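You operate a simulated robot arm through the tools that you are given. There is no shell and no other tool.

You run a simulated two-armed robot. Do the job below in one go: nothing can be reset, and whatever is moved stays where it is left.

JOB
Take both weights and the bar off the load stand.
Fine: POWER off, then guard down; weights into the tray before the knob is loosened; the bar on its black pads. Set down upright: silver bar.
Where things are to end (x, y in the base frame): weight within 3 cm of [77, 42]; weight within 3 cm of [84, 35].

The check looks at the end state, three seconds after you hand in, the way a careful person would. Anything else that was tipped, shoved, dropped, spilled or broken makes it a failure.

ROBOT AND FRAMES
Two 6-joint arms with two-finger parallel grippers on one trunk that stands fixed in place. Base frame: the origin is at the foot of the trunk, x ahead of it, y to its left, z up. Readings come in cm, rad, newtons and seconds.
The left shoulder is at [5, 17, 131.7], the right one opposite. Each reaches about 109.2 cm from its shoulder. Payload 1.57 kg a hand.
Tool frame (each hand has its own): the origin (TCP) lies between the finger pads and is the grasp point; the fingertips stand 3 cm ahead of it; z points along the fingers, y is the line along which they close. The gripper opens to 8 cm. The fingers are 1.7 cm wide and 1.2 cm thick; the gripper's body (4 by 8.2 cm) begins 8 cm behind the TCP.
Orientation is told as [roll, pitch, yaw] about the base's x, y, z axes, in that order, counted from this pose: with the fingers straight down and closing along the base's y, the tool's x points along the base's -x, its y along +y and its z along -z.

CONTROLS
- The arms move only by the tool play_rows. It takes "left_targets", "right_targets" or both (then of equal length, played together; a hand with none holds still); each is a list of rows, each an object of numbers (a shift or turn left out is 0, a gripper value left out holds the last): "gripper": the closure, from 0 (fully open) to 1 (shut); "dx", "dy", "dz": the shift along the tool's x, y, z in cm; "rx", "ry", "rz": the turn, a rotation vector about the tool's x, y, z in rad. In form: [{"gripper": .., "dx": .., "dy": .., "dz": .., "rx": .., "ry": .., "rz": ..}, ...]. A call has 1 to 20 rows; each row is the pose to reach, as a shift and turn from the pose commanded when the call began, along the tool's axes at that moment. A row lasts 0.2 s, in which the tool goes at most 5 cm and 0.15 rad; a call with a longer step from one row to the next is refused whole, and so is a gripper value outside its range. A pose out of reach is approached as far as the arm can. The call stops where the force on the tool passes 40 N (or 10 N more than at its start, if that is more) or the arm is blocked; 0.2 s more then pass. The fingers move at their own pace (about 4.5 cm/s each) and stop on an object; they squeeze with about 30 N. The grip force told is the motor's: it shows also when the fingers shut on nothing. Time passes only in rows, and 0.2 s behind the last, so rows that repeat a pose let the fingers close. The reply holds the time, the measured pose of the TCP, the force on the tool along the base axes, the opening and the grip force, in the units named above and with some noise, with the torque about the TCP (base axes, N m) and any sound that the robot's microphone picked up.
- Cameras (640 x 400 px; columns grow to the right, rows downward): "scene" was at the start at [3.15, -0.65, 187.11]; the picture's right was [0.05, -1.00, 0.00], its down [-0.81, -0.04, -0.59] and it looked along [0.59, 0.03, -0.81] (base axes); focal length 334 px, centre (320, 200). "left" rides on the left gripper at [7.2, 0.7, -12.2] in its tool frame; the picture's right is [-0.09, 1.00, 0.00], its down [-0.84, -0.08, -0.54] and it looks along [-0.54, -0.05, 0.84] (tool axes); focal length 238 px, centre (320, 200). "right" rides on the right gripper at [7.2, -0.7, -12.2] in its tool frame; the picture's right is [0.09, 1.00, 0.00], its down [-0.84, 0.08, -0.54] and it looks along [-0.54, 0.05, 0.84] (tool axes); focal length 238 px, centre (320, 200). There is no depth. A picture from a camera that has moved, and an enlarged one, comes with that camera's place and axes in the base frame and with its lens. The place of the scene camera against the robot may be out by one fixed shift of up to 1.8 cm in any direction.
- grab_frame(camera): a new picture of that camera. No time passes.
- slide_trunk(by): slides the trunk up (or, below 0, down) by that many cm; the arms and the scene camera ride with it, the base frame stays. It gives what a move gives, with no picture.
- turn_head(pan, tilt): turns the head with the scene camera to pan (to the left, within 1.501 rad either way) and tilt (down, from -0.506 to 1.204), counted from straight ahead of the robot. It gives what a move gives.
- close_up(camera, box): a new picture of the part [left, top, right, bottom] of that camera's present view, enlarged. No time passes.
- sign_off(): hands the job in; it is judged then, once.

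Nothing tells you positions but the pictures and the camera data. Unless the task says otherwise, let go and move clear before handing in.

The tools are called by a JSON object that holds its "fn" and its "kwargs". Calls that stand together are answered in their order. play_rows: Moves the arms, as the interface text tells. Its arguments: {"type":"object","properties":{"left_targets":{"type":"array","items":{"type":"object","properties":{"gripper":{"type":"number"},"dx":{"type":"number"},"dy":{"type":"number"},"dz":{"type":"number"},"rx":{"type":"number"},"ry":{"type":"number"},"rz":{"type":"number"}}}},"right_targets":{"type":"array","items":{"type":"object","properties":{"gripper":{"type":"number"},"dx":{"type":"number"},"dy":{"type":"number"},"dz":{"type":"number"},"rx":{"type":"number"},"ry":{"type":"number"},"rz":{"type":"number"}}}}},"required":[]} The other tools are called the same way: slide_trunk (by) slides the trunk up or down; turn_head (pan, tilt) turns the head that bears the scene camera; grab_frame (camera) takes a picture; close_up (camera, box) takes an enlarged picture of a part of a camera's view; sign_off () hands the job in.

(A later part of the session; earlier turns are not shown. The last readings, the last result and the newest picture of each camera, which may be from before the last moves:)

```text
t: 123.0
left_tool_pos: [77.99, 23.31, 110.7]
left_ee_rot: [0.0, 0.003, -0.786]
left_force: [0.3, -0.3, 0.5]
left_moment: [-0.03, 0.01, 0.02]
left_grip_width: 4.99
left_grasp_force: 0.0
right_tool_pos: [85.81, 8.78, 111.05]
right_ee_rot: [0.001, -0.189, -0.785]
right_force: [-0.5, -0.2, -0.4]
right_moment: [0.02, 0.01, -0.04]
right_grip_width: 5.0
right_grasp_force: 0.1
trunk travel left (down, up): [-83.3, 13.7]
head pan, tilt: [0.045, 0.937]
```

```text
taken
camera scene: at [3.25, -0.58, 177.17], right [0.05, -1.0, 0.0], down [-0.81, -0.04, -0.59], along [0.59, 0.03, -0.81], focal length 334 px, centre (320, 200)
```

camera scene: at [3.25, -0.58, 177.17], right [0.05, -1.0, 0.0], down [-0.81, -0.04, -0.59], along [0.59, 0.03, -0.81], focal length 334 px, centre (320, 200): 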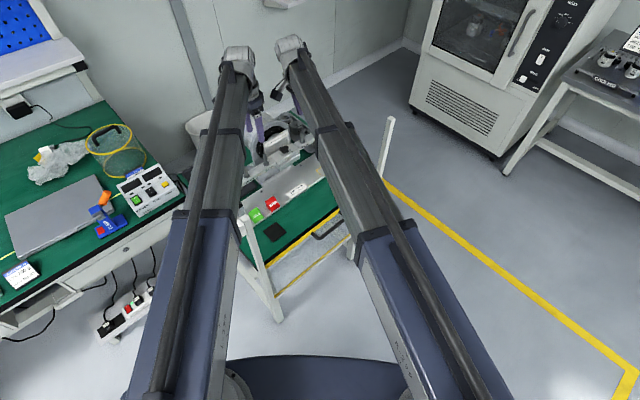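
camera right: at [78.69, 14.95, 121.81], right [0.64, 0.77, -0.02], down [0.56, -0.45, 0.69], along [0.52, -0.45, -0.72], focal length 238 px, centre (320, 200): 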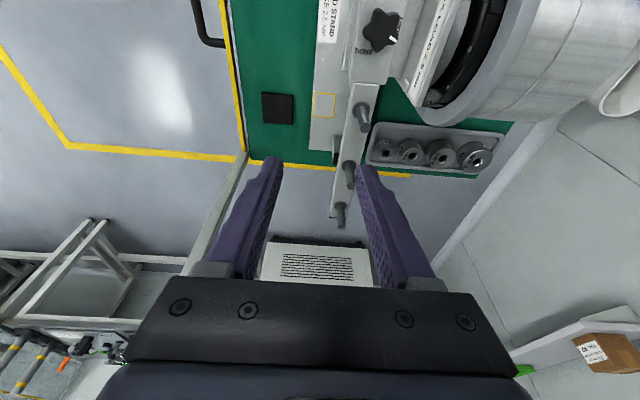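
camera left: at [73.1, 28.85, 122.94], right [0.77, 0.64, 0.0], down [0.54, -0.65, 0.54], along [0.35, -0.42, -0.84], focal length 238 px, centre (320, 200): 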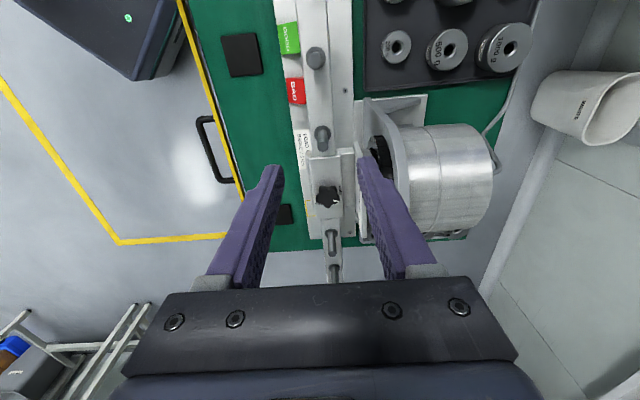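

{"fn": "play_rows", "kwargs": {"right_targets": [{"dy": 2.3}, {"dy": 4.55}, {"dy": 4.55}]}}

{"fn": "grab_frame", "kwargs": {"camera": "right"}}

{"fn": "close_up", "kwargs": {"camera": "scene", "box": [190, 20, 370, 200]}}

```text
t: 123.8
left_tool_pos: [77.86, 23.22, 110.78]
left_ee_rot: [0.001, 0.0, -0.785]
left_force: [0.1, 0.0, 1.0]
left_moment: [0.0, -0.01, 0.0]
left_grip_width: 4.99
left_grasp_force: 0.1
right_tool_pos: [88.81, 11.82, 111.07]
right_ee_rot: [-0.001, -0.189, -0.786]
right_force: [-0.3, -0.3, 0.3]
right_moment: [0.01, 0.0, 0.01]
right_grip_width: 4.98
right_grasp_force: 0.1
trunk travel left (down, up): [-83.3, 13.7]
head pan, tilt: [0.045, 0.937]
```

```text
taken
camera right: at [81.76, 17.92, 121.87], right [0.64, 0.77, -0.02], down [0.56, -0.45, 0.69], along [0.52, -0.45, -0.72], focal length 238 px, centre (320, 200)
```

right: 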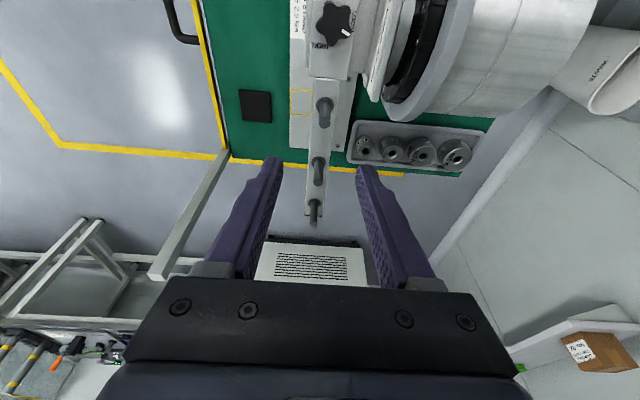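

```text
2.22 times, centred on (280, 110) of scene
camera zoom: at [3.15, -0.66, 177.17], right [0.05, -1.0, 0.0], down [-0.81, -0.04, -0.59], along [0.59, 0.03, -0.81], focal length 742 px, centre (409, 400)
```

zoom: 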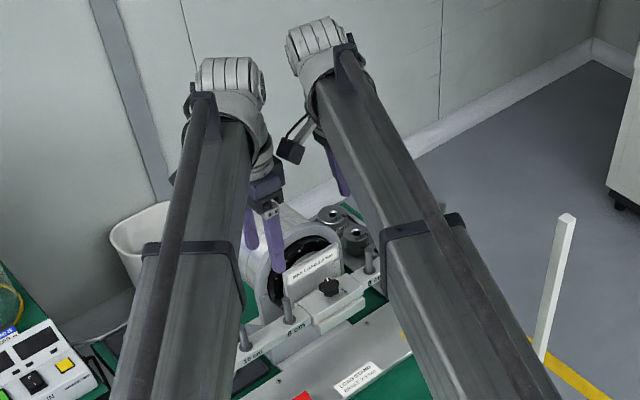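

{"fn": "play_rows", "kwargs": {"right_targets": [{"dy": 0.2}, {"dy": 0.2}]}}

{"fn": "slide_trunk", "kwargs": {"by": -8}}

{"fn": "grab_frame", "kwargs": {"camera": "right"}}

{"fn": "grab_frame", "kwargs": {"camera": "left"}}

```text
t: 124.4
left_tool_pos: [77.84, 23.24, 110.71]
left_ee_rot: [0.0, -0.002, -0.785]
left_force: [0.5, -0.6, 0.0]
left_moment: [-0.02, -0.03, 0.02]
left_grip_width: 4.98
left_grasp_force: 0.0
right_tool_pos: [89.0, 11.76, 111.14]
right_ee_rot: [0.0, -0.19, -0.785]
right_force: [0.0, -0.1, 0.1]
right_moment: [-0.02, 0.02, 0.02]
right_grip_width: 5.0
right_grasp_force: 0.1
trunk travel left (down, up): [-83.3, 13.7]
head pan, tilt: [0.045, 0.937]
```

```text
t: 125.5
left_tool_pos: [77.8, 23.22, 102.72]
left_ee_rot: [0.0, 0.0, -0.785]
left_force: [0.1, 0.5, -0.8]
left_moment: [-0.01, 0.01, -0.01]
left_grip_width: 4.99
left_grasp_force: 0.0
right_tool_pos: [89.06, 11.88, 103.11]
right_ee_rot: [-0.001, -0.191, -0.783]
right_force: [-0.3, 0.5, 0.4]
right_moment: [0.01, -0.05, 0.0]
right_grip_width: 4.99
right_grasp_force: 0.0
trunk travel left (down, up): [-75.3, 21.7]
head pan, tilt: [0.045, 0.937]
```

```text
taken
camera right: at [81.91, 18.1, 113.88], right [0.64, 0.77, -0.02], down [0.56, -0.45, 0.69], along [0.52, -0.45, -0.72], focal length 238 px, centre (320, 200)
```

right: 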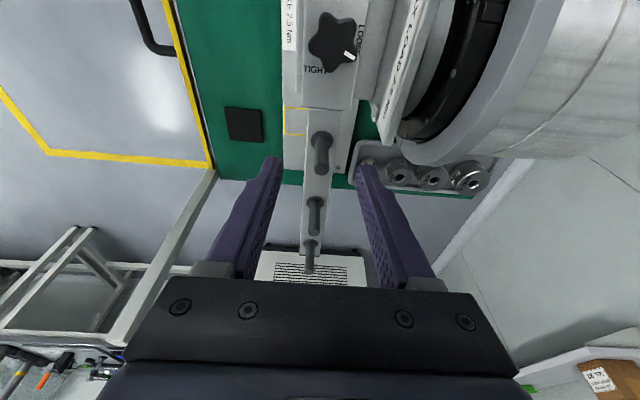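

```text
taken
camera left: at [73.09, 28.84, 114.95], right [0.77, 0.64, 0.0], down [0.54, -0.65, 0.54], along [0.35, -0.42, -0.84], focal length 238 px, centre (320, 200)
```

left: 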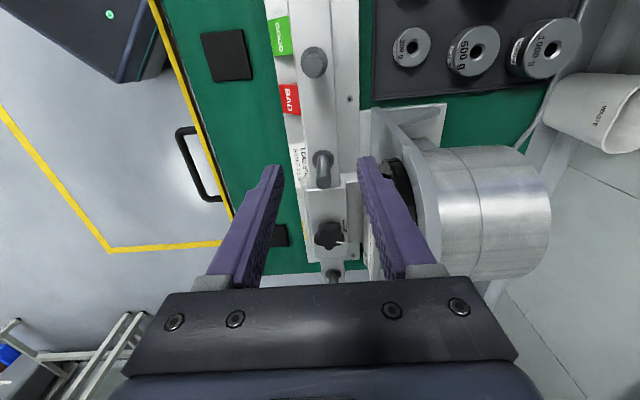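

{"fn": "close_up", "kwargs": {"camera": "right", "box": [270, 0, 430, 120]}}

```text
3.33 times, centred on (350, 60) of right
camera zoom: at [81.91, 18.1, 113.88], right [0.64, 0.77, -0.02], down [0.56, -0.45, 0.69], along [0.52, -0.45, -0.72], focal length 794 px, centre (220, 667)
```

zoom: 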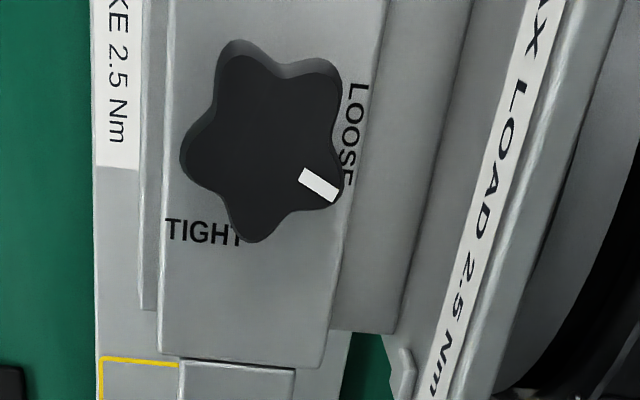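

From this angle the pointer is still about 25° short of the LOOSE mark: the full travel is about 110°, and I've turned 90°. I'll back the right hand off and turn the knob the rest of the way with the left.

{"fn": "slide_trunk", "kwargs": {"by": 6}}

{"fn": "play_rows", "kwargs": {"right_targets": [{"dy": -4.5}, {"dy": -9}, {"dy": -13.5}, {"dy": -18}]}}

{"fn": "play_rows", "kwargs": {"left_targets": [{"dx": -1.1, "rz": -0.14}, {"dx": -2.2, "rz": -0.28}, {"dx": -3.3, "rz": -0.42}, {"dx": -4.4, "rz": -0.56}, {"dx": -5.5, "rz": -0.7}, {"dx": -6.6, "rz": -0.84}, {"dx": -7.7, "rz": -0.98}, {"dx": -8.8, "rz": -1.11}, {"dx": -9.88, "dy": 0.04, "rz": -1.235, "gripper": 0.525}]}}

{"fn": "close_up", "kwargs": {"camera": "left", "box": [220, 60, 420, 210]}}

```text
t: 126.5
left_tool_pos: [77.92, 23.3, 108.68]
left_ee_rot: [-0.001, 0.001, -0.784]
left_force: [0.5, 0.1, -0.6]
left_moment: [0.0, 0.04, 0.01]
left_grip_width: 4.99
left_grasp_force: 0.1
right_tool_pos: [89.11, 11.89, 109.05]
right_ee_rot: [0.0, -0.191, -0.783]
right_force: [-0.5, 0.1, -1.1]
right_moment: [-0.01, -0.02, 0.0]
right_grip_width: 4.98
right_grasp_force: 0.1
trunk travel left (down, up): [-81.3, 15.7]
head pan, tilt: [0.045, 0.937]
```

```text
t: 127.5
left_tool_pos: [77.71, 23.26, 108.71]
left_ee_rot: [0.001, 0.001, -0.784]
left_force: [0.4, -0.1, 0.6]
left_moment: [0.01, 0.02, 0.0]
left_grip_width: 5.01
left_grasp_force: 0.1
right_tool_pos: [76.18, -0.84, 109.13]
right_ee_rot: [0.0, -0.189, -0.783]
right_force: [0.4, -0.1, -0.4]
right_moment: [-0.01, 0.01, -0.01]
right_grip_width: 4.99
right_grasp_force: 0.0
trunk travel left (down, up): [-81.3, 15.7]
head pan, tilt: [0.045, 0.937]
```

```text
t: 129.6
left_tool_pos: [84.85, 16.27, 108.66]
left_ee_rot: [0.0, 0.0, 0.452]
left_force: [0.6, -0.4, 0.9]
left_moment: [0.0, -0.03, 0.0]
left_grip_width: 3.81
left_grasp_force: 0.1
right_tool_pos: [76.28, -0.94, 109.24]
right_ee_rot: [-0.001, -0.189, -0.783]
right_force: [1.1, -0.5, -0.6]
right_moment: [-0.02, -0.01, 0.01]
right_grip_width: 5.01
right_grasp_force: 0.0
trunk travel left (down, up): [-81.3, 15.7]
head pan, tilt: [0.045, 0.937]
```

```text
2.67 times, centred on (320, 135) of left
camera zoom: at [77.97, 13.73, 120.93], right [-0.35, 0.94, 0.0], down [0.79, 0.3, 0.54], along [0.51, 0.19, -0.84], focal length 636 px, centre (320, 373)
```

zoom: 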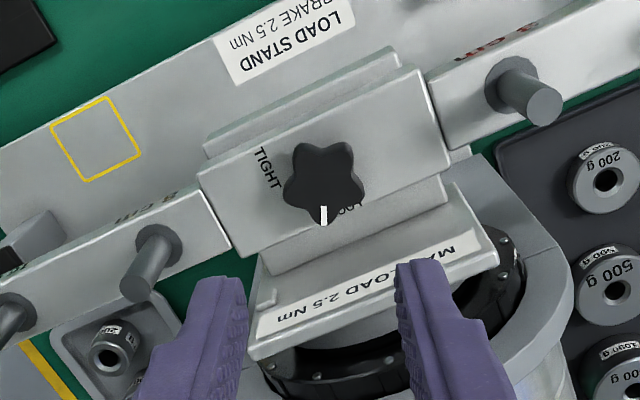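

{"fn": "slide_trunk", "kwargs": {"by": -8.2}}

{"fn": "close_up", "kwargs": {"camera": "left", "box": [220, 80, 420, 230]}}

{"fn": "grab_frame", "kwargs": {"camera": "right"}}

```text
t: 130.7
left_tool_pos: [84.73, 16.27, 100.48]
left_ee_rot: [0.0, -0.002, 0.451]
left_force: [0.1, -0.8, 0.2]
left_moment: [-0.04, 0.04, -0.02]
left_grip_width: 3.8
left_grasp_force: 0.1
right_tool_pos: [76.26, -0.81, 101.0]
right_ee_rot: [-0.001, -0.191, -0.786]
right_force: [-0.2, 1.0, 0.5]
right_moment: [-0.01, 0.02, -0.02]
right_grip_width: 5.02
right_grasp_force: 0.0
trunk travel left (down, up): [-73.1, 23.9]
head pan, tilt: [0.045, 0.937]
```

```text
2.67 times, centred on (320, 155) of left
camera zoom: at [77.92, 13.78, 112.76], right [-0.35, 0.94, 0.0], down [0.79, 0.29, 0.54], along [0.51, 0.19, -0.84], focal length 636 px, centre (320, 320)
```

zoom: 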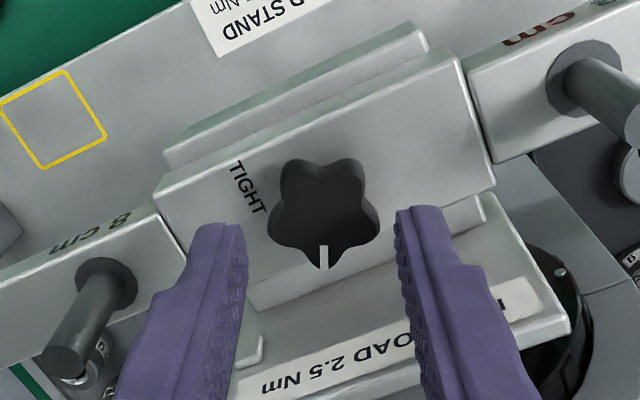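

```text
taken
camera right: at [69.19, 5.36, 111.68], right [0.64, 0.77, -0.02], down [0.56, -0.45, 0.69], along [0.52, -0.45, -0.72], focal length 238 px, centre (320, 200)
```

right: 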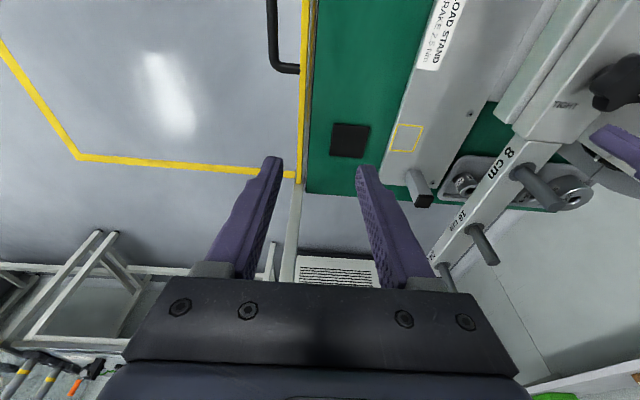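

Both hands are clear and the knob is centred between the left fingers. I'll lower, grip and turn the remaining part.

{"fn": "slide_trunk", "kwargs": {"by": -2.8}}

{"fn": "play_rows", "kwargs": {"left_targets": [{"gripper": 1}, {"gripper": 1}, {"gripper": 1}, {"gripper": 1}]}}

{"fn": "play_rows", "kwargs": {"left_targets": [{"rz": -0.1}, {"rz": -0.2}, {"rz": -0.3}, {"rz": -0.4}, {"rz": -0.48}]}}

{"fn": "close_up", "kwargs": {"camera": "left", "box": [220, 80, 420, 230]}}

```text
t: 131.5
left_tool_pos: [84.79, 16.18, 97.68]
left_ee_rot: [0.0, -0.001, 0.45]
left_force: [0.2, -0.2, -0.4]
left_moment: [0.02, -0.01, -0.01]
left_grip_width: 3.81
left_grasp_force: 0.1
right_tool_pos: [76.38, -0.91, 98.11]
right_ee_rot: [-0.001, -0.191, -0.783]
right_force: [0.4, -0.9, -1.5]
right_moment: [0.01, 0.0, 0.04]
right_grip_width: 4.99
right_grasp_force: 0.2
trunk travel left (down, up): [-70.3, 26.7]
head pan, tilt: [0.045, 0.937]
```

```text
t: 132.5
left_tool_pos: [84.76, 16.13, 97.72]
left_ee_rot: [0.0, 0.001, 0.451]
left_force: [-0.4, 2.1, 1.7]
left_moment: [0.06, 0.06, -0.02]
left_grip_width: 3.09
left_grasp_force: 30.3
right_tool_pos: [76.38, -0.85, 98.18]
right_ee_rot: [0.0, -0.189, -0.784]
right_force: [0.1, 0.0, 0.2]
right_moment: [-0.01, 0.01, -0.03]
right_grip_width: 5.01
right_grasp_force: 0.0
trunk travel left (down, up): [-70.3, 26.7]
head pan, tilt: [0.045, 0.937]
```

```text
t: 133.7
left_tool_pos: [84.82, 16.23, 97.7]
left_ee_rot: [0.001, -0.001, 0.929]
left_force: [0.0, -0.8, 0.2]
left_moment: [0.05, -0.01, -0.36]
left_grip_width: 3.12
left_grasp_force: 29.7
right_tool_pos: [76.35, -0.9, 98.18]
right_ee_rot: [0.0, -0.189, -0.782]
right_force: [-0.2, 0.3, -0.5]
right_moment: [0.01, 0.0, -0.02]
right_grip_width: 5.0
right_grasp_force: 0.1
trunk travel left (down, up): [-70.3, 26.7]
head pan, tilt: [0.045, 0.937]
```

```text
2.67 times, centred on (320, 155) of left
camera zoom: at [79.88, 10.91, 109.95], right [-0.74, 0.67, 0.0], down [0.56, 0.63, 0.54], along [0.36, 0.4, -0.84], focal length 636 px, centre (320, 320)
```

zoom: 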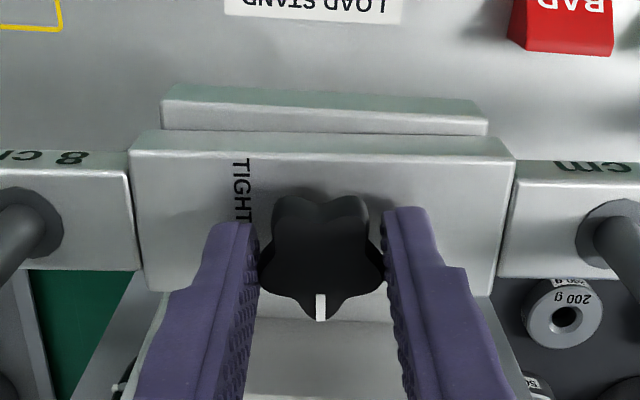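

A resisting torque appeared, so this looks like the end stop. I'll release and check.

{"fn": "play_rows", "kwargs": {"left_targets": [{"gripper": 0.525}, {"gripper": 0.525}, {"gripper": 0.525}]}}

{"fn": "slide_trunk", "kwargs": {"by": 11}}

{"fn": "close_up", "kwargs": {"camera": "left", "box": [220, 60, 420, 210]}}

```text
t: 134.5
left_tool_pos: [84.8, 16.34, 97.76]
left_ee_rot: [-0.001, 0.0, 0.931]
left_force: [-1.1, 0.0, -0.2]
left_moment: [0.01, 0.0, 0.02]
left_grip_width: 3.78
left_grasp_force: 0.1
right_tool_pos: [76.34, -0.84, 98.18]
right_ee_rot: [0.001, -0.191, -0.783]
right_force: [0.4, 0.3, 0.5]
right_moment: [0.01, 0.01, -0.01]
right_grip_width: 5.0
right_grasp_force: 0.1
trunk travel left (down, up): [-70.3, 26.7]
head pan, tilt: [0.045, 0.937]
```

```text
t: 135.9
left_tool_pos: [84.8, 16.36, 108.8]
left_ee_rot: [-0.001, 0.0, 0.931]
left_force: [0.1, -0.2, -0.8]
left_moment: [0.02, -0.02, -0.01]
left_grip_width: 3.81
left_grasp_force: 0.1
right_tool_pos: [76.24, -0.9, 109.2]
right_ee_rot: [0.0, -0.188, -0.784]
right_force: [0.0, 0.5, 0.0]
right_moment: [0.0, -0.02, -0.02]
right_grip_width: 5.0
right_grasp_force: 0.2
trunk travel left (down, up): [-81.3, 15.7]
head pan, tilt: [0.045, 0.937]
```

```text
2.67 times, centred on (320, 135) of left
camera zoom: at [79.9, 10.96, 120.92], right [-0.74, 0.67, 0.0], down [0.56, 0.62, 0.54], along [0.36, 0.4, -0.84], focal length 636 px, centre (320, 373)
```

zoom: 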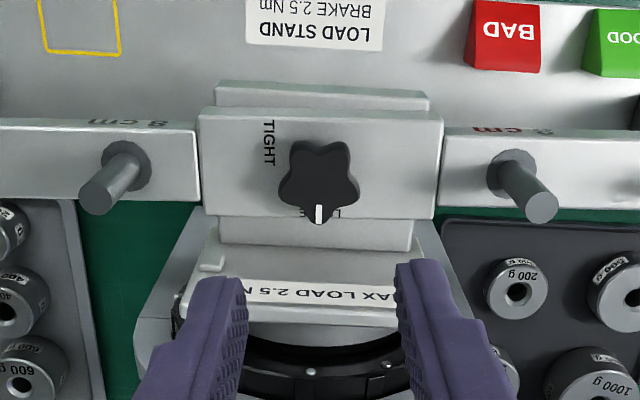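

The pointer is squarely on LOOSE now. I'll bring both hands back to their grip points on the bar.

{"fn": "play_rows", "kwargs": {"left_targets": [{"dx": -0.11, "dy": 0.74, "rz": 0.132, "gripper": 0.375}, {"dx": -0.22, "dy": 1.48, "rz": 0.264}, {"dx": -0.33, "dy": 2.23, "rz": 0.396}, {"dx": -0.43, "dy": 2.97, "rz": 0.528}, {"dx": -0.54, "dy": 3.71, "rz": 0.66}, {"dx": -0.65, "dy": 4.45, "rz": 0.792}, {"dx": -0.76, "dy": 5.2, "rz": 0.924}, {"dx": -0.87, "dy": 5.94, "rz": 1.056}, {"dx": -0.98, "dy": 6.68, "rz": 1.188}, {"dx": -1.08, "dy": 7.42, "rz": 1.32}, {"dx": -1.19, "dy": 8.17, "rz": 1.452}, {"dx": -1.3, "dy": 8.9, "rz": 1.584}, {"dx": -1.41, "dy": 9.65, "rz": 1.716}]}}

{"fn": "play_rows", "kwargs": {"right_targets": [{"dy": 4.5}, {"dy": 9}, {"dy": 13.5}, {"dy": 18}, {"dy": 18}]}}

{"fn": "slide_trunk", "kwargs": {"by": -6}}

{"fn": "grab_frame", "kwargs": {"camera": "right"}}

{"fn": "grab_frame", "kwargs": {"camera": "left"}}

```text
t: 138.7
left_tool_pos: [77.94, 23.1, 108.75]
left_ee_rot: [0.0, 0.001, -0.789]
left_force: [0.0, 0.4, 0.4]
left_moment: [0.0, -0.01, 0.02]
left_grip_width: 5.0
left_grasp_force: 0.1
right_tool_pos: [76.31, -0.73, 109.12]
right_ee_rot: [0.001, -0.191, -0.783]
right_force: [-0.4, -0.2, 0.3]
right_moment: [0.01, 0.0, 0.0]
right_grip_width: 5.01
right_grasp_force: 0.0
trunk travel left (down, up): [-81.3, 15.7]
head pan, tilt: [0.045, 0.937]
```

```text
t: 139.9
left_tool_pos: [77.86, 23.0, 108.72]
left_ee_rot: [0.001, 0.001, -0.785]
left_force: [-4.5, 3.6, -2.1]
left_moment: [-0.34, -0.53, 0.02]
left_grip_width: 5.01
left_grasp_force: 0.1
right_tool_pos: [89.13, 11.95, 109.26]
right_ee_rot: [0.002, -0.19, -0.784]
right_force: [5.3, -3.7, 0.8]
right_moment: [0.48, 0.6, -0.13]
right_grip_width: 5.0
right_grasp_force: 0.1
trunk travel left (down, up): [-81.3, 15.7]
head pan, tilt: [0.045, 0.937]
```

```text
t: 140.9
left_tool_pos: [77.86, 23.0, 102.88]
left_ee_rot: [0.001, 0.002, -0.787]
left_force: [-11.1, 4.4, -7.3]
left_moment: [-0.28, -1.16, -0.16]
left_grip_width: 5.0
left_grasp_force: 0.1
right_tool_pos: [89.2, 11.81, 103.16]
right_ee_rot: [0.002, -0.19, -0.785]
right_force: [12.1, -4.7, 5.8]
right_moment: [1.0, 1.87, -0.68]
right_grip_width: 5.01
right_grasp_force: 0.1
trunk travel left (down, up): [-75.3, 21.7]
head pan, tilt: [0.045, 0.937]
```

```text
taken
camera right: at [82.06, 18.1, 113.88], right [0.64, 0.77, -0.02], down [0.56, -0.45, 0.69], along [0.52, -0.45, -0.72], focal length 238 px, centre (320, 200)
```

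right: 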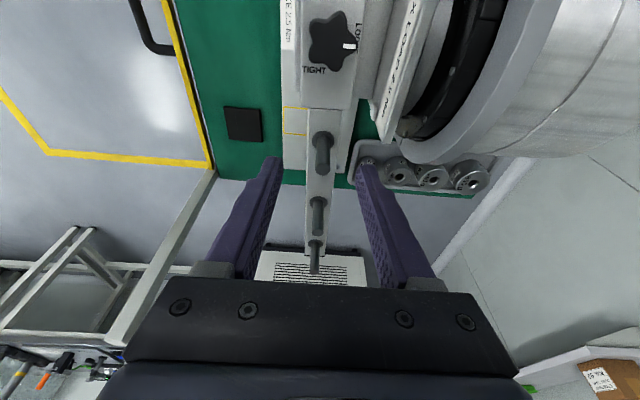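

```text
taken
camera left: at [73.16, 28.69, 114.95], right [0.77, 0.64, 0.0], down [0.54, -0.65, 0.54], along [0.35, -0.42, -0.84], focal length 238 px, centre (320, 200)
```

left: 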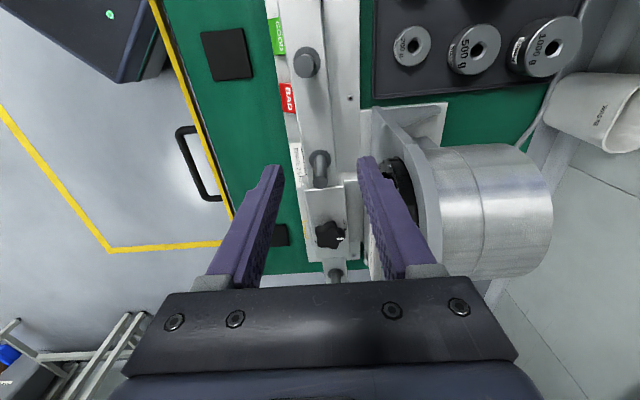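

The hands are lightly touching each other (equal and opposite forces). I'll move the left hand 2.3 cm outward along the bar.

{"fn": "play_rows", "kwargs": {"left_targets": [{"dx": 0.8}, {"dx": 1.6}, {"dx": 2.3}, {"dx": 2.3}]}}

{"fn": "grab_frame", "kwargs": {"camera": "left"}}

{"fn": "close_up", "kwargs": {"camera": "scene", "box": [190, 20, 370, 200]}}

```text
t: 141.9
left_tool_pos: [76.34, 24.66, 102.76]
left_ee_rot: [-0.002, 0.001, -0.785]
left_force: [-0.6, -0.1, -0.2]
left_moment: [-0.01, 0.0, 0.0]
left_grip_width: 5.0
left_grasp_force: 0.1
right_tool_pos: [89.17, 11.9, 103.13]
right_ee_rot: [0.001, -0.19, -0.784]
right_force: [-0.4, -0.8, 0.0]
right_moment: [0.0, -0.02, 0.01]
right_grip_width: 4.99
right_grasp_force: 0.2
trunk travel left (down, up): [-75.3, 21.7]
head pan, tilt: [0.045, 0.937]
```

```text
taken
camera left: at [71.66, 30.27, 114.93], right [0.77, 0.64, 0.0], down [0.54, -0.65, 0.54], along [0.35, -0.42, -0.84], focal length 238 px, centre (320, 200)
```

left: 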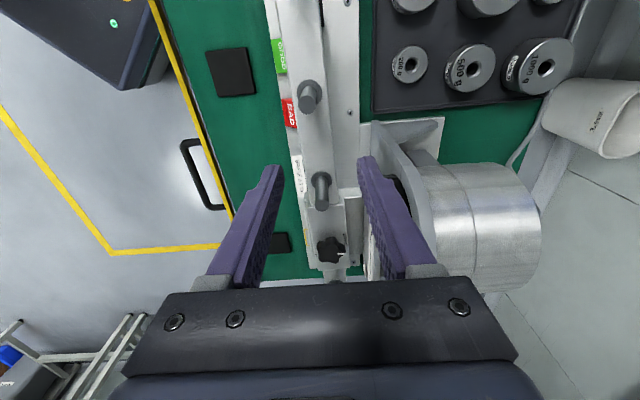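

```text
2.22 times, centred on (280, 110) of scene
camera zoom: at [3.17, -0.66, 169.17], right [0.05, -1.0, 0.0], down [-0.81, -0.04, -0.59], along [0.59, 0.03, -0.81], focal length 742 px, centre (409, 400)
```

zoom: 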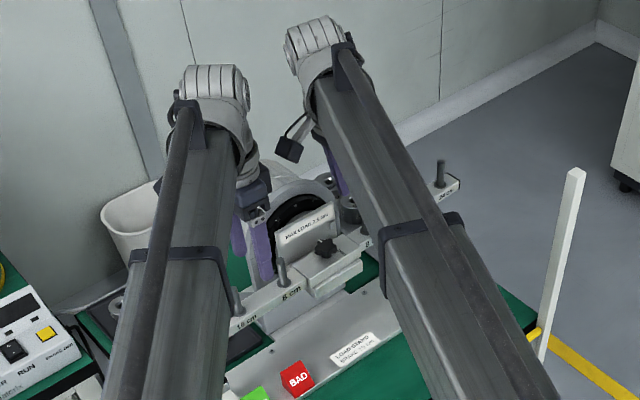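

{"fn": "slide_trunk", "kwargs": {"by": -5}}

{"fn": "close_up", "kwargs": {"camera": "right", "box": [200, 40, 440, 290]}}

{"fn": "close_up", "kwargs": {"camera": "left", "box": [200, 40, 440, 290]}}

```text
t: 142.8
left_tool_pos: [76.36, 24.6, 97.7]
left_ee_rot: [0.001, 0.0, -0.787]
left_force: [-0.1, 0.0, -0.3]
left_moment: [0.01, 0.04, 0.0]
left_grip_width: 5.0
left_grasp_force: 0.1
right_tool_pos: [89.01, 11.9, 98.21]
right_ee_rot: [0.0, -0.191, -0.784]
right_force: [1.0, -0.6, 0.6]
right_moment: [-0.04, 0.01, 0.01]
right_grip_width: 5.0
right_grasp_force: 0.0
trunk travel left (down, up): [-70.3, 26.7]
head pan, tilt: [0.045, 0.937]
```

```text
1.60 times, centred on (320, 165) of right
camera zoom: at [82.0, 18.13, 108.88], right [0.64, 0.77, -0.02], down [0.56, -0.45, 0.69], along [0.52, -0.45, -0.72], focal length 381 px, centre (320, 256)
```

zoom: 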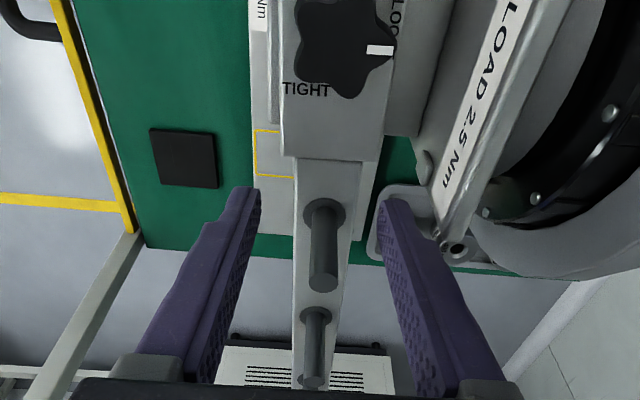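

```text
1.60 times, centred on (320, 165) of left
camera zoom: at [71.63, 30.27, 109.95], right [0.77, 0.64, 0.0], down [0.54, -0.65, 0.54], along [0.35, -0.42, -0.84], focal length 381 px, centre (320, 256)
```

zoom: 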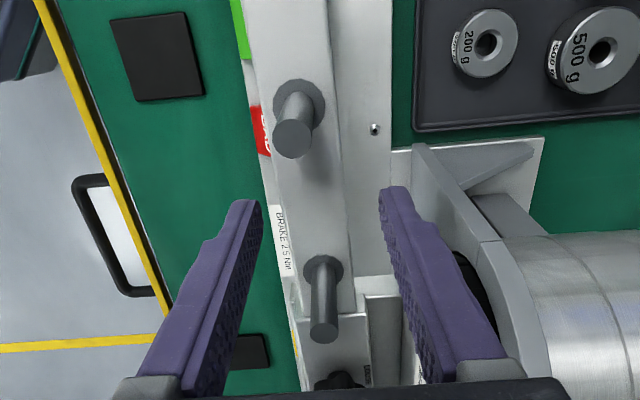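

{"fn": "slide_trunk", "kwargs": {"by": -3}}

{"fn": "close_up", "kwargs": {"camera": "right", "box": [200, 40, 440, 290]}}

{"fn": "close_up", "kwargs": {"camera": "left", "box": [200, 40, 440, 290]}}

```text
t: 143.6
left_tool_pos: [76.3, 24.72, 94.78]
left_ee_rot: [0.0, 0.0, -0.784]
left_force: [0.5, 0.7, -0.6]
left_moment: [0.02, 0.01, 0.01]
left_grip_width: 4.99
left_grasp_force: 0.1
right_tool_pos: [89.08, 11.99, 95.21]
right_ee_rot: [-0.001, -0.19, -0.784]
right_force: [0.3, -0.7, 0.6]
right_moment: [-0.01, 0.0, -0.03]
right_grip_width: 5.0
right_grasp_force: 0.0
trunk travel left (down, up): [-67.3, 29.7]
head pan, tilt: [0.045, 0.937]
```

```text
1.60 times, centred on (320, 165) of right
camera zoom: at [82.0, 18.13, 105.88], right [0.64, 0.77, -0.02], down [0.56, -0.45, 0.69], along [0.52, -0.45, -0.72], focal length 381 px, centre (320, 256)
```

zoom: 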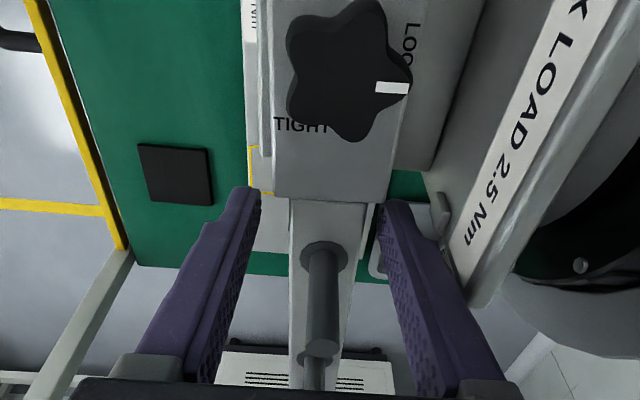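

```text
1.60 times, centred on (320, 165) of left
camera zoom: at [71.63, 30.26, 106.95], right [0.77, 0.64, 0.0], down [0.54, -0.65, 0.54], along [0.35, -0.42, -0.84], focal length 381 px, centre (320, 256)
```

zoom: 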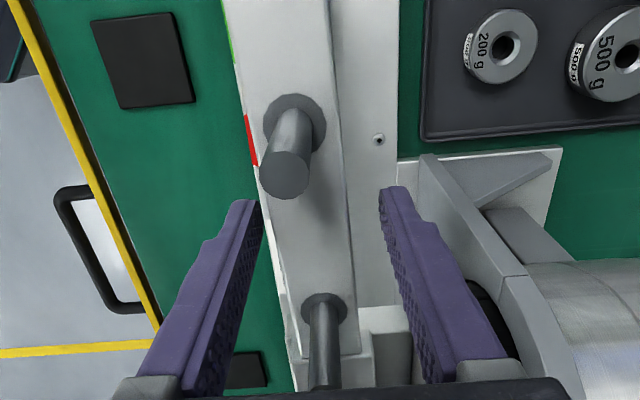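

Both pairs of fingers straddle the bar. Closing both together.

{"fn": "play_rows", "kwargs": {"left_targets": [{"gripper": 0.5}, {"gripper": 1}, {"gripper": 1}, {"gripper": 1}, {"gripper": 1}], "right_targets": [{"gripper": 0.5}, {"gripper": 1}, {"gripper": 1}, {"gripper": 1}, {"gripper": 1}]}}

```text
t: 144.8
left_tool_pos: [76.26, 24.7, 94.75]
left_ee_rot: [0.001, 0.001, -0.784]
left_force: [0.6, 0.2, 1.4]
left_moment: [0.07, 0.0, 0.01]
left_grip_width: 2.98
left_grasp_force: 29.9
right_tool_pos: [89.14, 11.85, 95.09]
right_ee_rot: [0.0, -0.19, -0.784]
right_force: [1.1, 0.3, 2.5]
right_moment: [0.04, 0.03, -0.03]
right_grip_width: 2.98
right_grasp_force: 29.7
trunk travel left (down, up): [-67.3, 29.7]
head pan, tilt: [0.045, 0.937]
```

{"fn": "slide_trunk", "kwargs": {"by": 0.6}}

{"fn": "slide_trunk", "kwargs": {"by": 1.5}}

{"fn": "close_up", "kwargs": {"camera": "right", "box": [200, 0, 440, 250]}}

{"fn": "close_up", "kwargs": {"camera": "left", "box": [200, 40, 440, 290]}}

```text
t: 145.3
left_tool_pos: [76.39, 24.73, 95.36]
left_ee_rot: [-0.002, 0.001, -0.786]
left_force: [-0.6, 0.4, -1.0]
left_moment: [0.04, 0.04, 0.02]
left_grip_width: 2.94
left_grasp_force: 30.4
right_tool_pos: [89.09, 12.05, 95.7]
right_ee_rot: [0.0, -0.187, -0.783]
right_force: [0.2, 0.1, -5.0]
right_moment: [-0.13, -0.11, -0.04]
right_grip_width: 2.98
right_grasp_force: 30.3
trunk travel left (down, up): [-67.9, 29.1]
head pan, tilt: [0.045, 0.937]
```

```text
t: 145.9
left_tool_pos: [76.4, 24.66, 96.84]
left_ee_rot: [-0.002, 0.0, -0.785]
left_force: [-0.7, 0.7, -2.2]
left_moment: [0.04, 0.05, 0.0]
left_grip_width: 2.97
left_grasp_force: 29.8
right_tool_pos: [89.19, 11.96, 97.14]
right_ee_rot: [0.002, -0.188, -0.784]
right_force: [2.1, -0.3, -3.4]
right_moment: [0.02, 0.02, -0.03]
right_grip_width: 2.96
right_grasp_force: 30.2
trunk travel left (down, up): [-69.4, 27.6]
head pan, tilt: [0.045, 0.937]
```

```text
1.60 times, centred on (320, 125) of right
camera zoom: at [82.08, 18.14, 107.91], right [0.64, 0.77, -0.02], down [0.56, -0.45, 0.69], along [0.52, -0.45, -0.72], focal length 381 px, centre (320, 320)
```

zoom: 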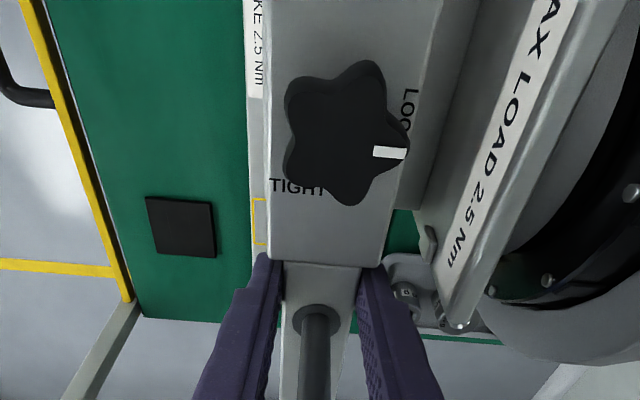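

```text
1.60 times, centred on (320, 165) of left
camera zoom: at [71.71, 30.29, 108.99], right [0.77, 0.64, 0.0], down [0.54, -0.65, 0.54], along [0.35, -0.42, -0.84], focal length 381 px, centre (320, 256)
```

zoom: 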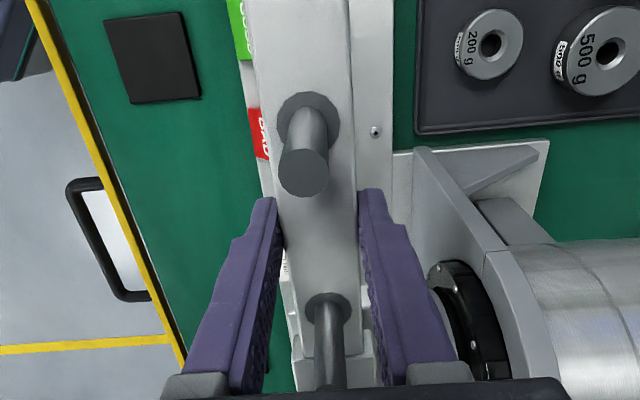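

The bar comes free with both hands sharing the load. I'll lift it clear of the saddle.

{"fn": "slide_trunk", "kwargs": {"by": 8}}

{"fn": "grab_frame", "kwargs": {"camera": "right"}}

{"fn": "grab_frame", "kwargs": {"camera": "left"}}

{"fn": "grab_frame", "kwargs": {"camera": "scene"}}

```text
t: 147.1
left_tool_pos: [76.41, 24.75, 104.71]
left_ee_rot: [-0.002, 0.0, -0.785]
left_force: [-0.4, 1.7, -3.0]
left_moment: [0.05, 0.03, 0.05]
left_grip_width: 2.97
left_grasp_force: 29.9
right_tool_pos: [89.18, 11.95, 105.04]
right_ee_rot: [0.0, -0.189, -0.783]
right_force: [0.5, -0.5, -1.7]
right_moment: [0.03, 0.06, -0.03]
right_grip_width: 2.98
right_grasp_force: 30.0
trunk travel left (down, up): [-77.4, 19.6]
head pan, tilt: [0.045, 0.937]
```

```text
taken
camera right: at [82.09, 18.14, 115.9], right [0.64, 0.77, -0.02], down [0.56, -0.45, 0.69], along [0.52, -0.45, -0.72], focal length 238 px, centre (320, 200)
```

right: 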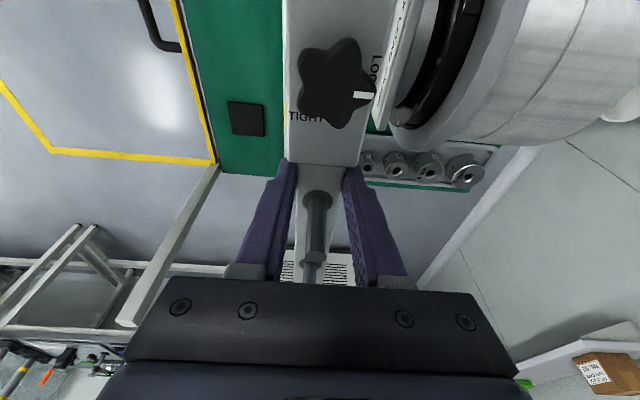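

```text
taken
camera left: at [71.71, 30.29, 116.98], right [0.77, 0.64, 0.0], down [0.54, -0.65, 0.54], along [0.35, -0.42, -0.84], focal length 238 px, centre (320, 200)
```

left: 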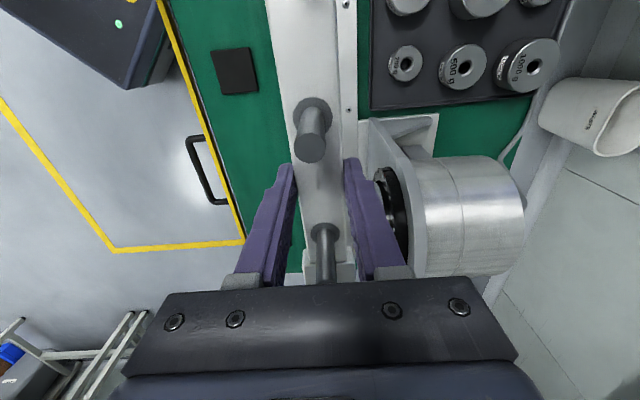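

```text
taken
camera scene: at [3.26, -0.63, 171.26], right [0.05, -1.0, 0.0], down [-0.81, -0.04, -0.59], along [0.59, 0.03, -0.81], focal length 334 px, centre (320, 200)
```

scene: 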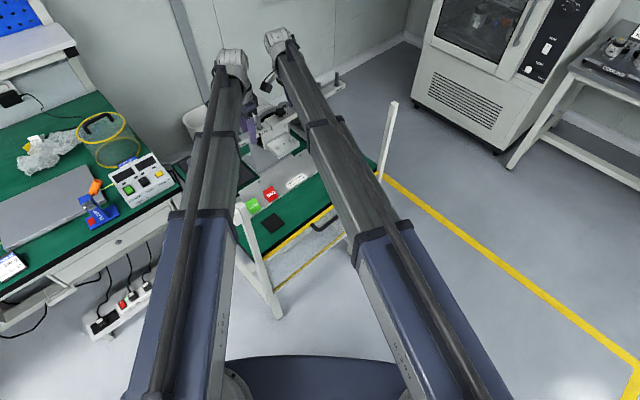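

The bar is clear. I'll carry it 12.7 cm forward with both hands together.

{"fn": "play_rows", "kwargs": {"left_targets": [{"dy": -2}, {"dy": -4.2}, {"dy": -6.4}, {"dy": -8.6}, {"dy": -10.8}, {"dy": -12.65}, {"dy": -12.65}], "right_targets": [{"dy": -2}, {"dy": -4.2}, {"dy": -6.4}, {"dy": -8.6}, {"dy": -10.8}, {"dy": -12.65}, {"dy": -12.65}]}}

{"fn": "grab_frame", "kwargs": {"camera": "right"}}

{"fn": "grab_frame", "kwargs": {"camera": "left"}}

{"fn": "grab_frame", "kwargs": {"camera": "scene"}}

```text
t: 148.7
left_tool_pos: [67.43, 15.66, 104.71]
left_ee_rot: [0.001, 0.0, -0.786]
left_force: [4.6, 3.2, -1.6]
left_moment: [0.22, 0.12, 0.46]
left_grip_width: 2.94
left_grasp_force: 29.2
right_tool_pos: [80.34, 3.12, 105.12]
right_ee_rot: [-0.003, -0.19, -0.784]
right_force: [-3.9, -1.6, -3.7]
right_moment: [-0.24, -0.05, 0.37]
right_grip_width: 2.94
right_grasp_force: 30.1
trunk travel left (down, up): [-77.4, 19.6]
head pan, tilt: [0.045, 0.937]
```

```text
taken
camera right: at [73.15, 9.25, 115.92], right [0.64, 0.77, -0.02], down [0.57, -0.45, 0.69], along [0.52, -0.45, -0.72], focal length 238 px, centre (320, 200)
```

right: 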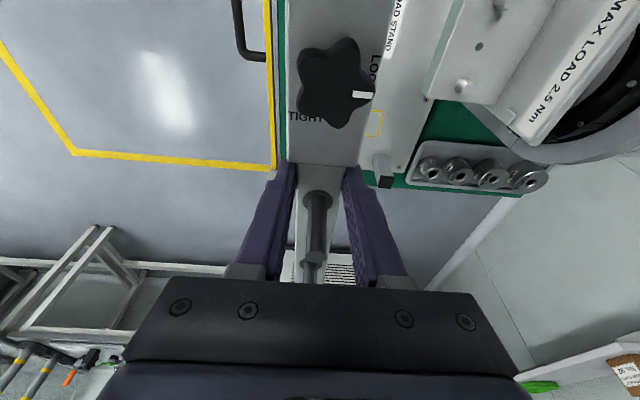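

```text
taken
camera left: at [62.68, 21.33, 116.99], right [0.77, 0.64, 0.0], down [0.54, -0.65, 0.54], along [0.35, -0.42, -0.84], focal length 238 px, centre (320, 200)
```

left: 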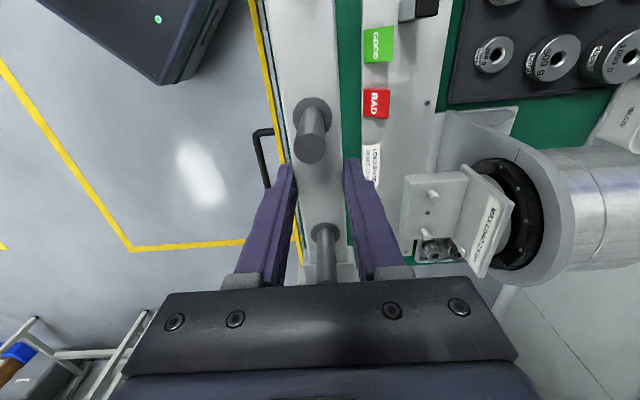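

```text
taken
camera scene: at [3.26, -0.62, 171.27], right [0.05, -1.0, 0.0], down [-0.81, -0.04, -0.59], along [0.59, 0.03, -0.81], focal length 334 px, centre (320, 200)
```

scene: 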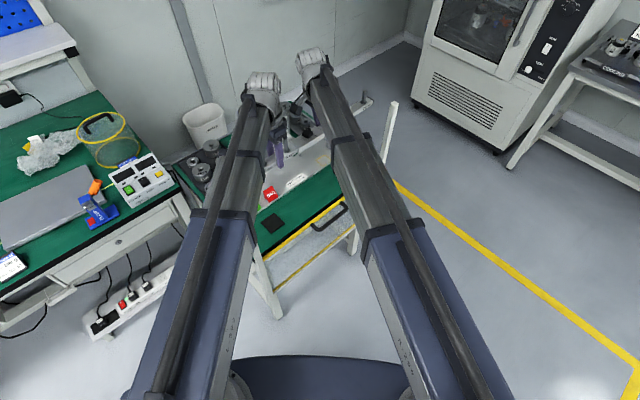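

The bar hangs over the pads. I'll shift it 1 cm to the right to give the left boom more room beside the guard post, then lower in stages.

{"fn": "play_rows", "kwargs": {"left_targets": [{"dx": -0.5}, {"dx": -1.0}, {"dx": -1.0}], "right_targets": [{"dx": -0.49, "dz": 0.095}, {"dx": -0.98, "dz": 0.19}, {"dx": -0.98, "dz": 0.19}]}}

{"fn": "slide_trunk", "kwargs": {"by": -6}}

{"fn": "close_up", "kwargs": {"camera": "scene", "box": [160, 60, 360, 300]}}

{"fn": "grab_frame", "kwargs": {"camera": "left"}}

```text
t: 149.5
left_tool_pos: [68.2, 15.06, 104.82]
left_ee_rot: [0.0, -0.001, -0.787]
left_force: [-0.1, 2.6, -2.2]
left_moment: [-0.52, -0.67, 0.18]
left_grip_width: 2.98
left_grasp_force: 30.0
right_tool_pos: [80.98, 2.38, 105.11]
right_ee_rot: [0.002, -0.19, -0.782]
right_force: [0.4, -3.0, -5.1]
right_moment: [0.43, 0.63, 0.13]
right_grip_width: 2.96
right_grasp_force: 30.3
trunk travel left (down, up): [-77.4, 19.6]
head pan, tilt: [0.045, 0.937]
```

```text
t: 150.5
left_tool_pos: [68.07, 14.92, 98.74]
left_ee_rot: [-0.003, 0.002, -0.787]
left_force: [-2.5, 0.6, -1.6]
left_moment: [-0.18, -0.2, 0.02]
left_grip_width: 2.99
left_grasp_force: 30.6
right_tool_pos: [80.94, 2.33, 99.14]
right_ee_rot: [-0.001, -0.191, -0.784]
right_force: [2.5, -1.4, -4.8]
right_moment: [0.06, 0.01, -0.04]
right_grip_width: 2.97
right_grasp_force: 30.4
trunk travel left (down, up): [-71.4, 25.6]
head pan, tilt: [0.045, 0.937]
```

```text
1.67 times, centred on (260, 180) of scene
camera zoom: at [3.19, -0.66, 165.27], right [0.05, -1.0, 0.0], down [-0.81, -0.04, -0.59], along [0.59, 0.03, -0.81], focal length 556 px, centre (420, 233)
```

zoom: 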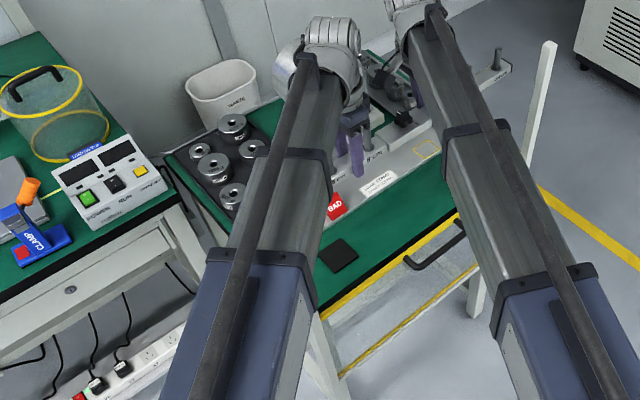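

```text
taken
camera left: at [63.39, 20.65, 111.03], right [0.77, 0.64, 0.0], down [0.54, -0.65, 0.54], along [0.34, -0.42, -0.84], focal length 238 px, centre (320, 200)
```

left: 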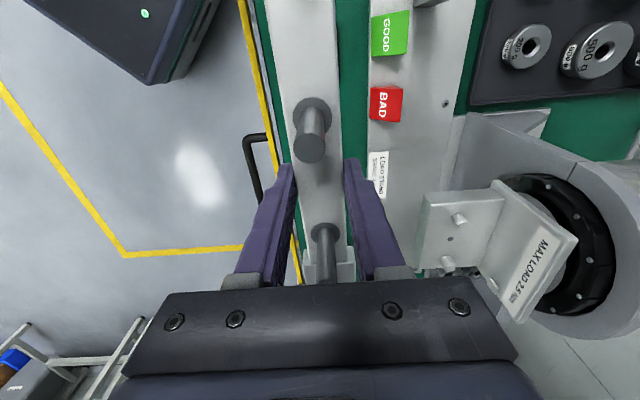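

{"fn": "slide_trunk", "kwargs": {"by": -7}}

{"fn": "close_up", "kwargs": {"camera": "scene", "box": [160, 60, 360, 300]}}

{"fn": "grab_frame", "kwargs": {"camera": "right"}}

```text
t: 151.6
left_tool_pos: [68.17, 15.02, 91.8]
left_ee_rot: [0.0, 0.002, -0.785]
left_force: [-2.8, 1.1, -2.6]
left_moment: [0.23, 0.31, -0.06]
left_grip_width: 2.98
left_grasp_force: 29.7
right_tool_pos: [81.01, 2.3, 92.14]
right_ee_rot: [0.0, -0.19, -0.785]
right_force: [1.5, -1.8, -3.0]
right_moment: [-0.24, -0.24, -0.06]
right_grip_width: 2.98
right_grasp_force: 29.5
trunk travel left (down, up): [-64.4, 32.6]
head pan, tilt: [0.045, 0.937]
```

```text
1.67 times, centred on (260, 180) of scene
camera zoom: at [3.19, -0.66, 158.28], right [0.05, -1.0, 0.0], down [-0.81, -0.04, -0.59], along [0.59, 0.03, -0.81], focal length 556 px, centre (420, 233)
```

zoom: 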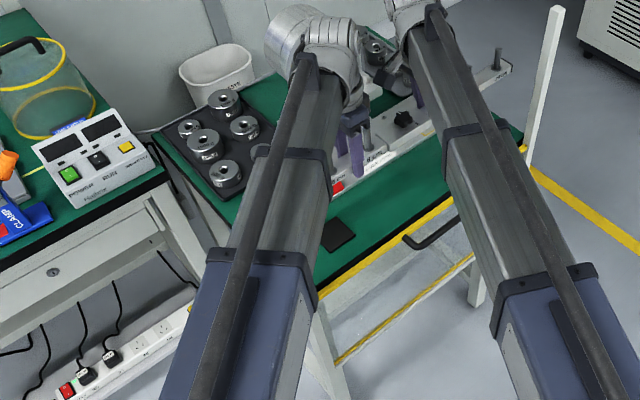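

```text
taken
camera right: at [73.81, 8.55, 102.95], right [0.64, 0.77, -0.02], down [0.56, -0.45, 0.69], along [0.52, -0.45, -0.72], focal length 238 px, centre (320, 200)
```

right: 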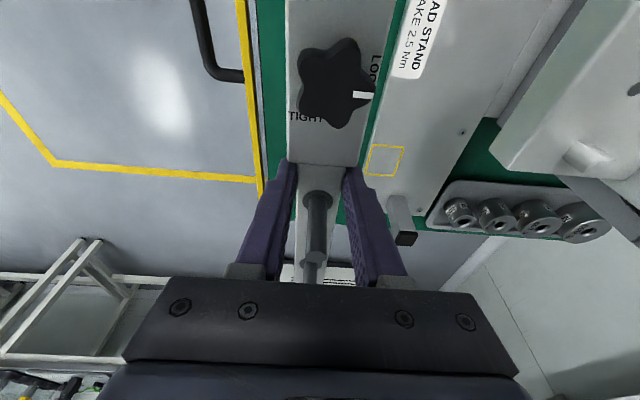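

{"fn": "slide_trunk", "kwargs": {"by": -5}}

{"fn": "close_up", "kwargs": {"camera": "scene", "box": [160, 60, 360, 300]}}

{"fn": "grab_frame", "kwargs": {"camera": "left"}}

```text
t: 152.5
left_tool_pos: [68.28, 15.04, 86.89]
left_ee_rot: [0.001, -0.001, -0.784]
left_force: [-2.6, 2.2, -2.4]
left_moment: [0.34, 0.37, -0.05]
left_grip_width: 2.94
left_grasp_force: 30.0
right_tool_pos: [80.94, 2.34, 87.23]
right_ee_rot: [0.002, -0.189, -0.783]
right_force: [2.1, -2.1, -2.7]
right_moment: [-0.14, -0.18, -0.02]
right_grip_width: 2.96
right_grasp_force: 29.7
trunk travel left (down, up): [-59.4, 37.6]
head pan, tilt: [0.045, 0.937]
```

```text
1.67 times, centred on (260, 180) of scene
camera zoom: at [3.19, -0.66, 153.27], right [0.05, -1.0, 0.0], down [-0.81, -0.04, -0.59], along [0.59, 0.03, -0.81], focal length 556 px, centre (420, 233)
```

zoom: 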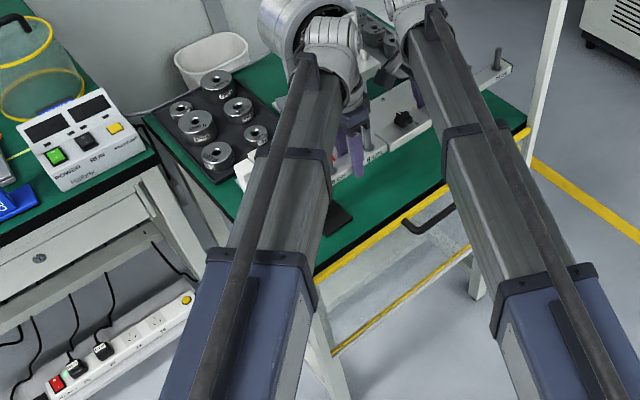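

```text
taken
camera left: at [63.4, 20.66, 99.03], right [0.77, 0.64, 0.0], down [0.54, -0.65, 0.54], along [0.35, -0.42, -0.84], focal length 238 px, centre (320, 200)
```

left: 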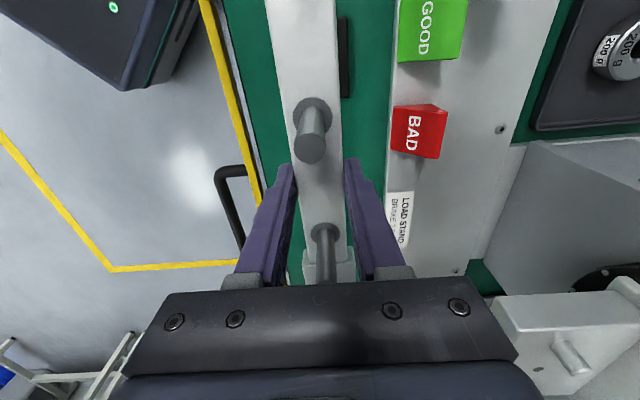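

{"fn": "slide_trunk", "kwargs": {"by": -5}}

{"fn": "close_up", "kwargs": {"camera": "scene", "box": [160, 60, 360, 300]}}

{"fn": "grab_frame", "kwargs": {"camera": "left"}}

{"fn": "grab_frame", "kwargs": {"camera": "right"}}

```text
t: 153.4
left_tool_pos: [68.1, 15.06, 81.9]
left_ee_rot: [0.0, 0.001, -0.785]
left_force: [-2.4, 3.3, -3.5]
left_moment: [0.2, 0.12, 0.02]
left_grip_width: 2.98
left_grasp_force: 30.2
right_tool_pos: [80.85, 2.33, 82.1]
right_ee_rot: [0.001, -0.188, -0.783]
right_force: [1.5, -2.5, -3.1]
right_moment: [-0.05, -0.03, 0.06]
right_grip_width: 2.96
right_grasp_force: 29.5
trunk travel left (down, up): [-54.4, 42.6]
head pan, tilt: [0.045, 0.937]
```

```text
1.67 times, centred on (260, 180) of scene
camera zoom: at [3.19, -0.66, 148.27], right [0.05, -1.0, 0.0], down [-0.81, -0.04, -0.59], along [0.59, 0.03, -0.81], focal length 556 px, centre (420, 233)
```

zoom: 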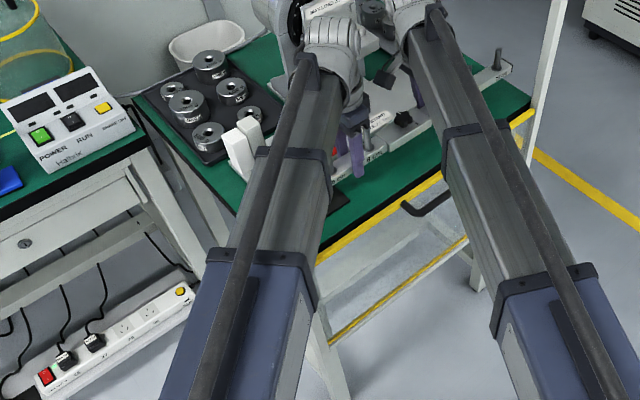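

```text
taken
camera left: at [63.4, 20.66, 94.02], right [0.77, 0.64, 0.0], down [0.54, -0.65, 0.54], along [0.35, -0.42, -0.84], focal length 238 px, centre (320, 200)
```

left: 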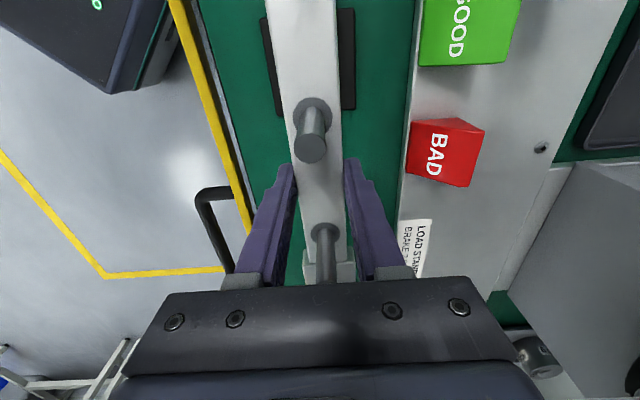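

```text
taken
camera right: at [73.8, 8.54, 92.95], right [0.64, 0.77, -0.02], down [0.56, -0.45, 0.69], along [0.52, -0.45, -0.72], focal length 238 px, centre (320, 200)
```

right: 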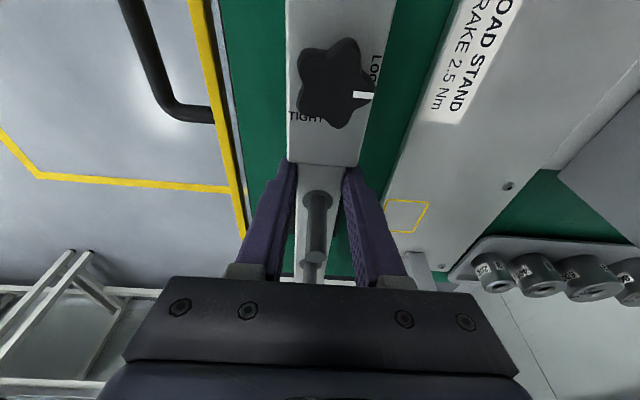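

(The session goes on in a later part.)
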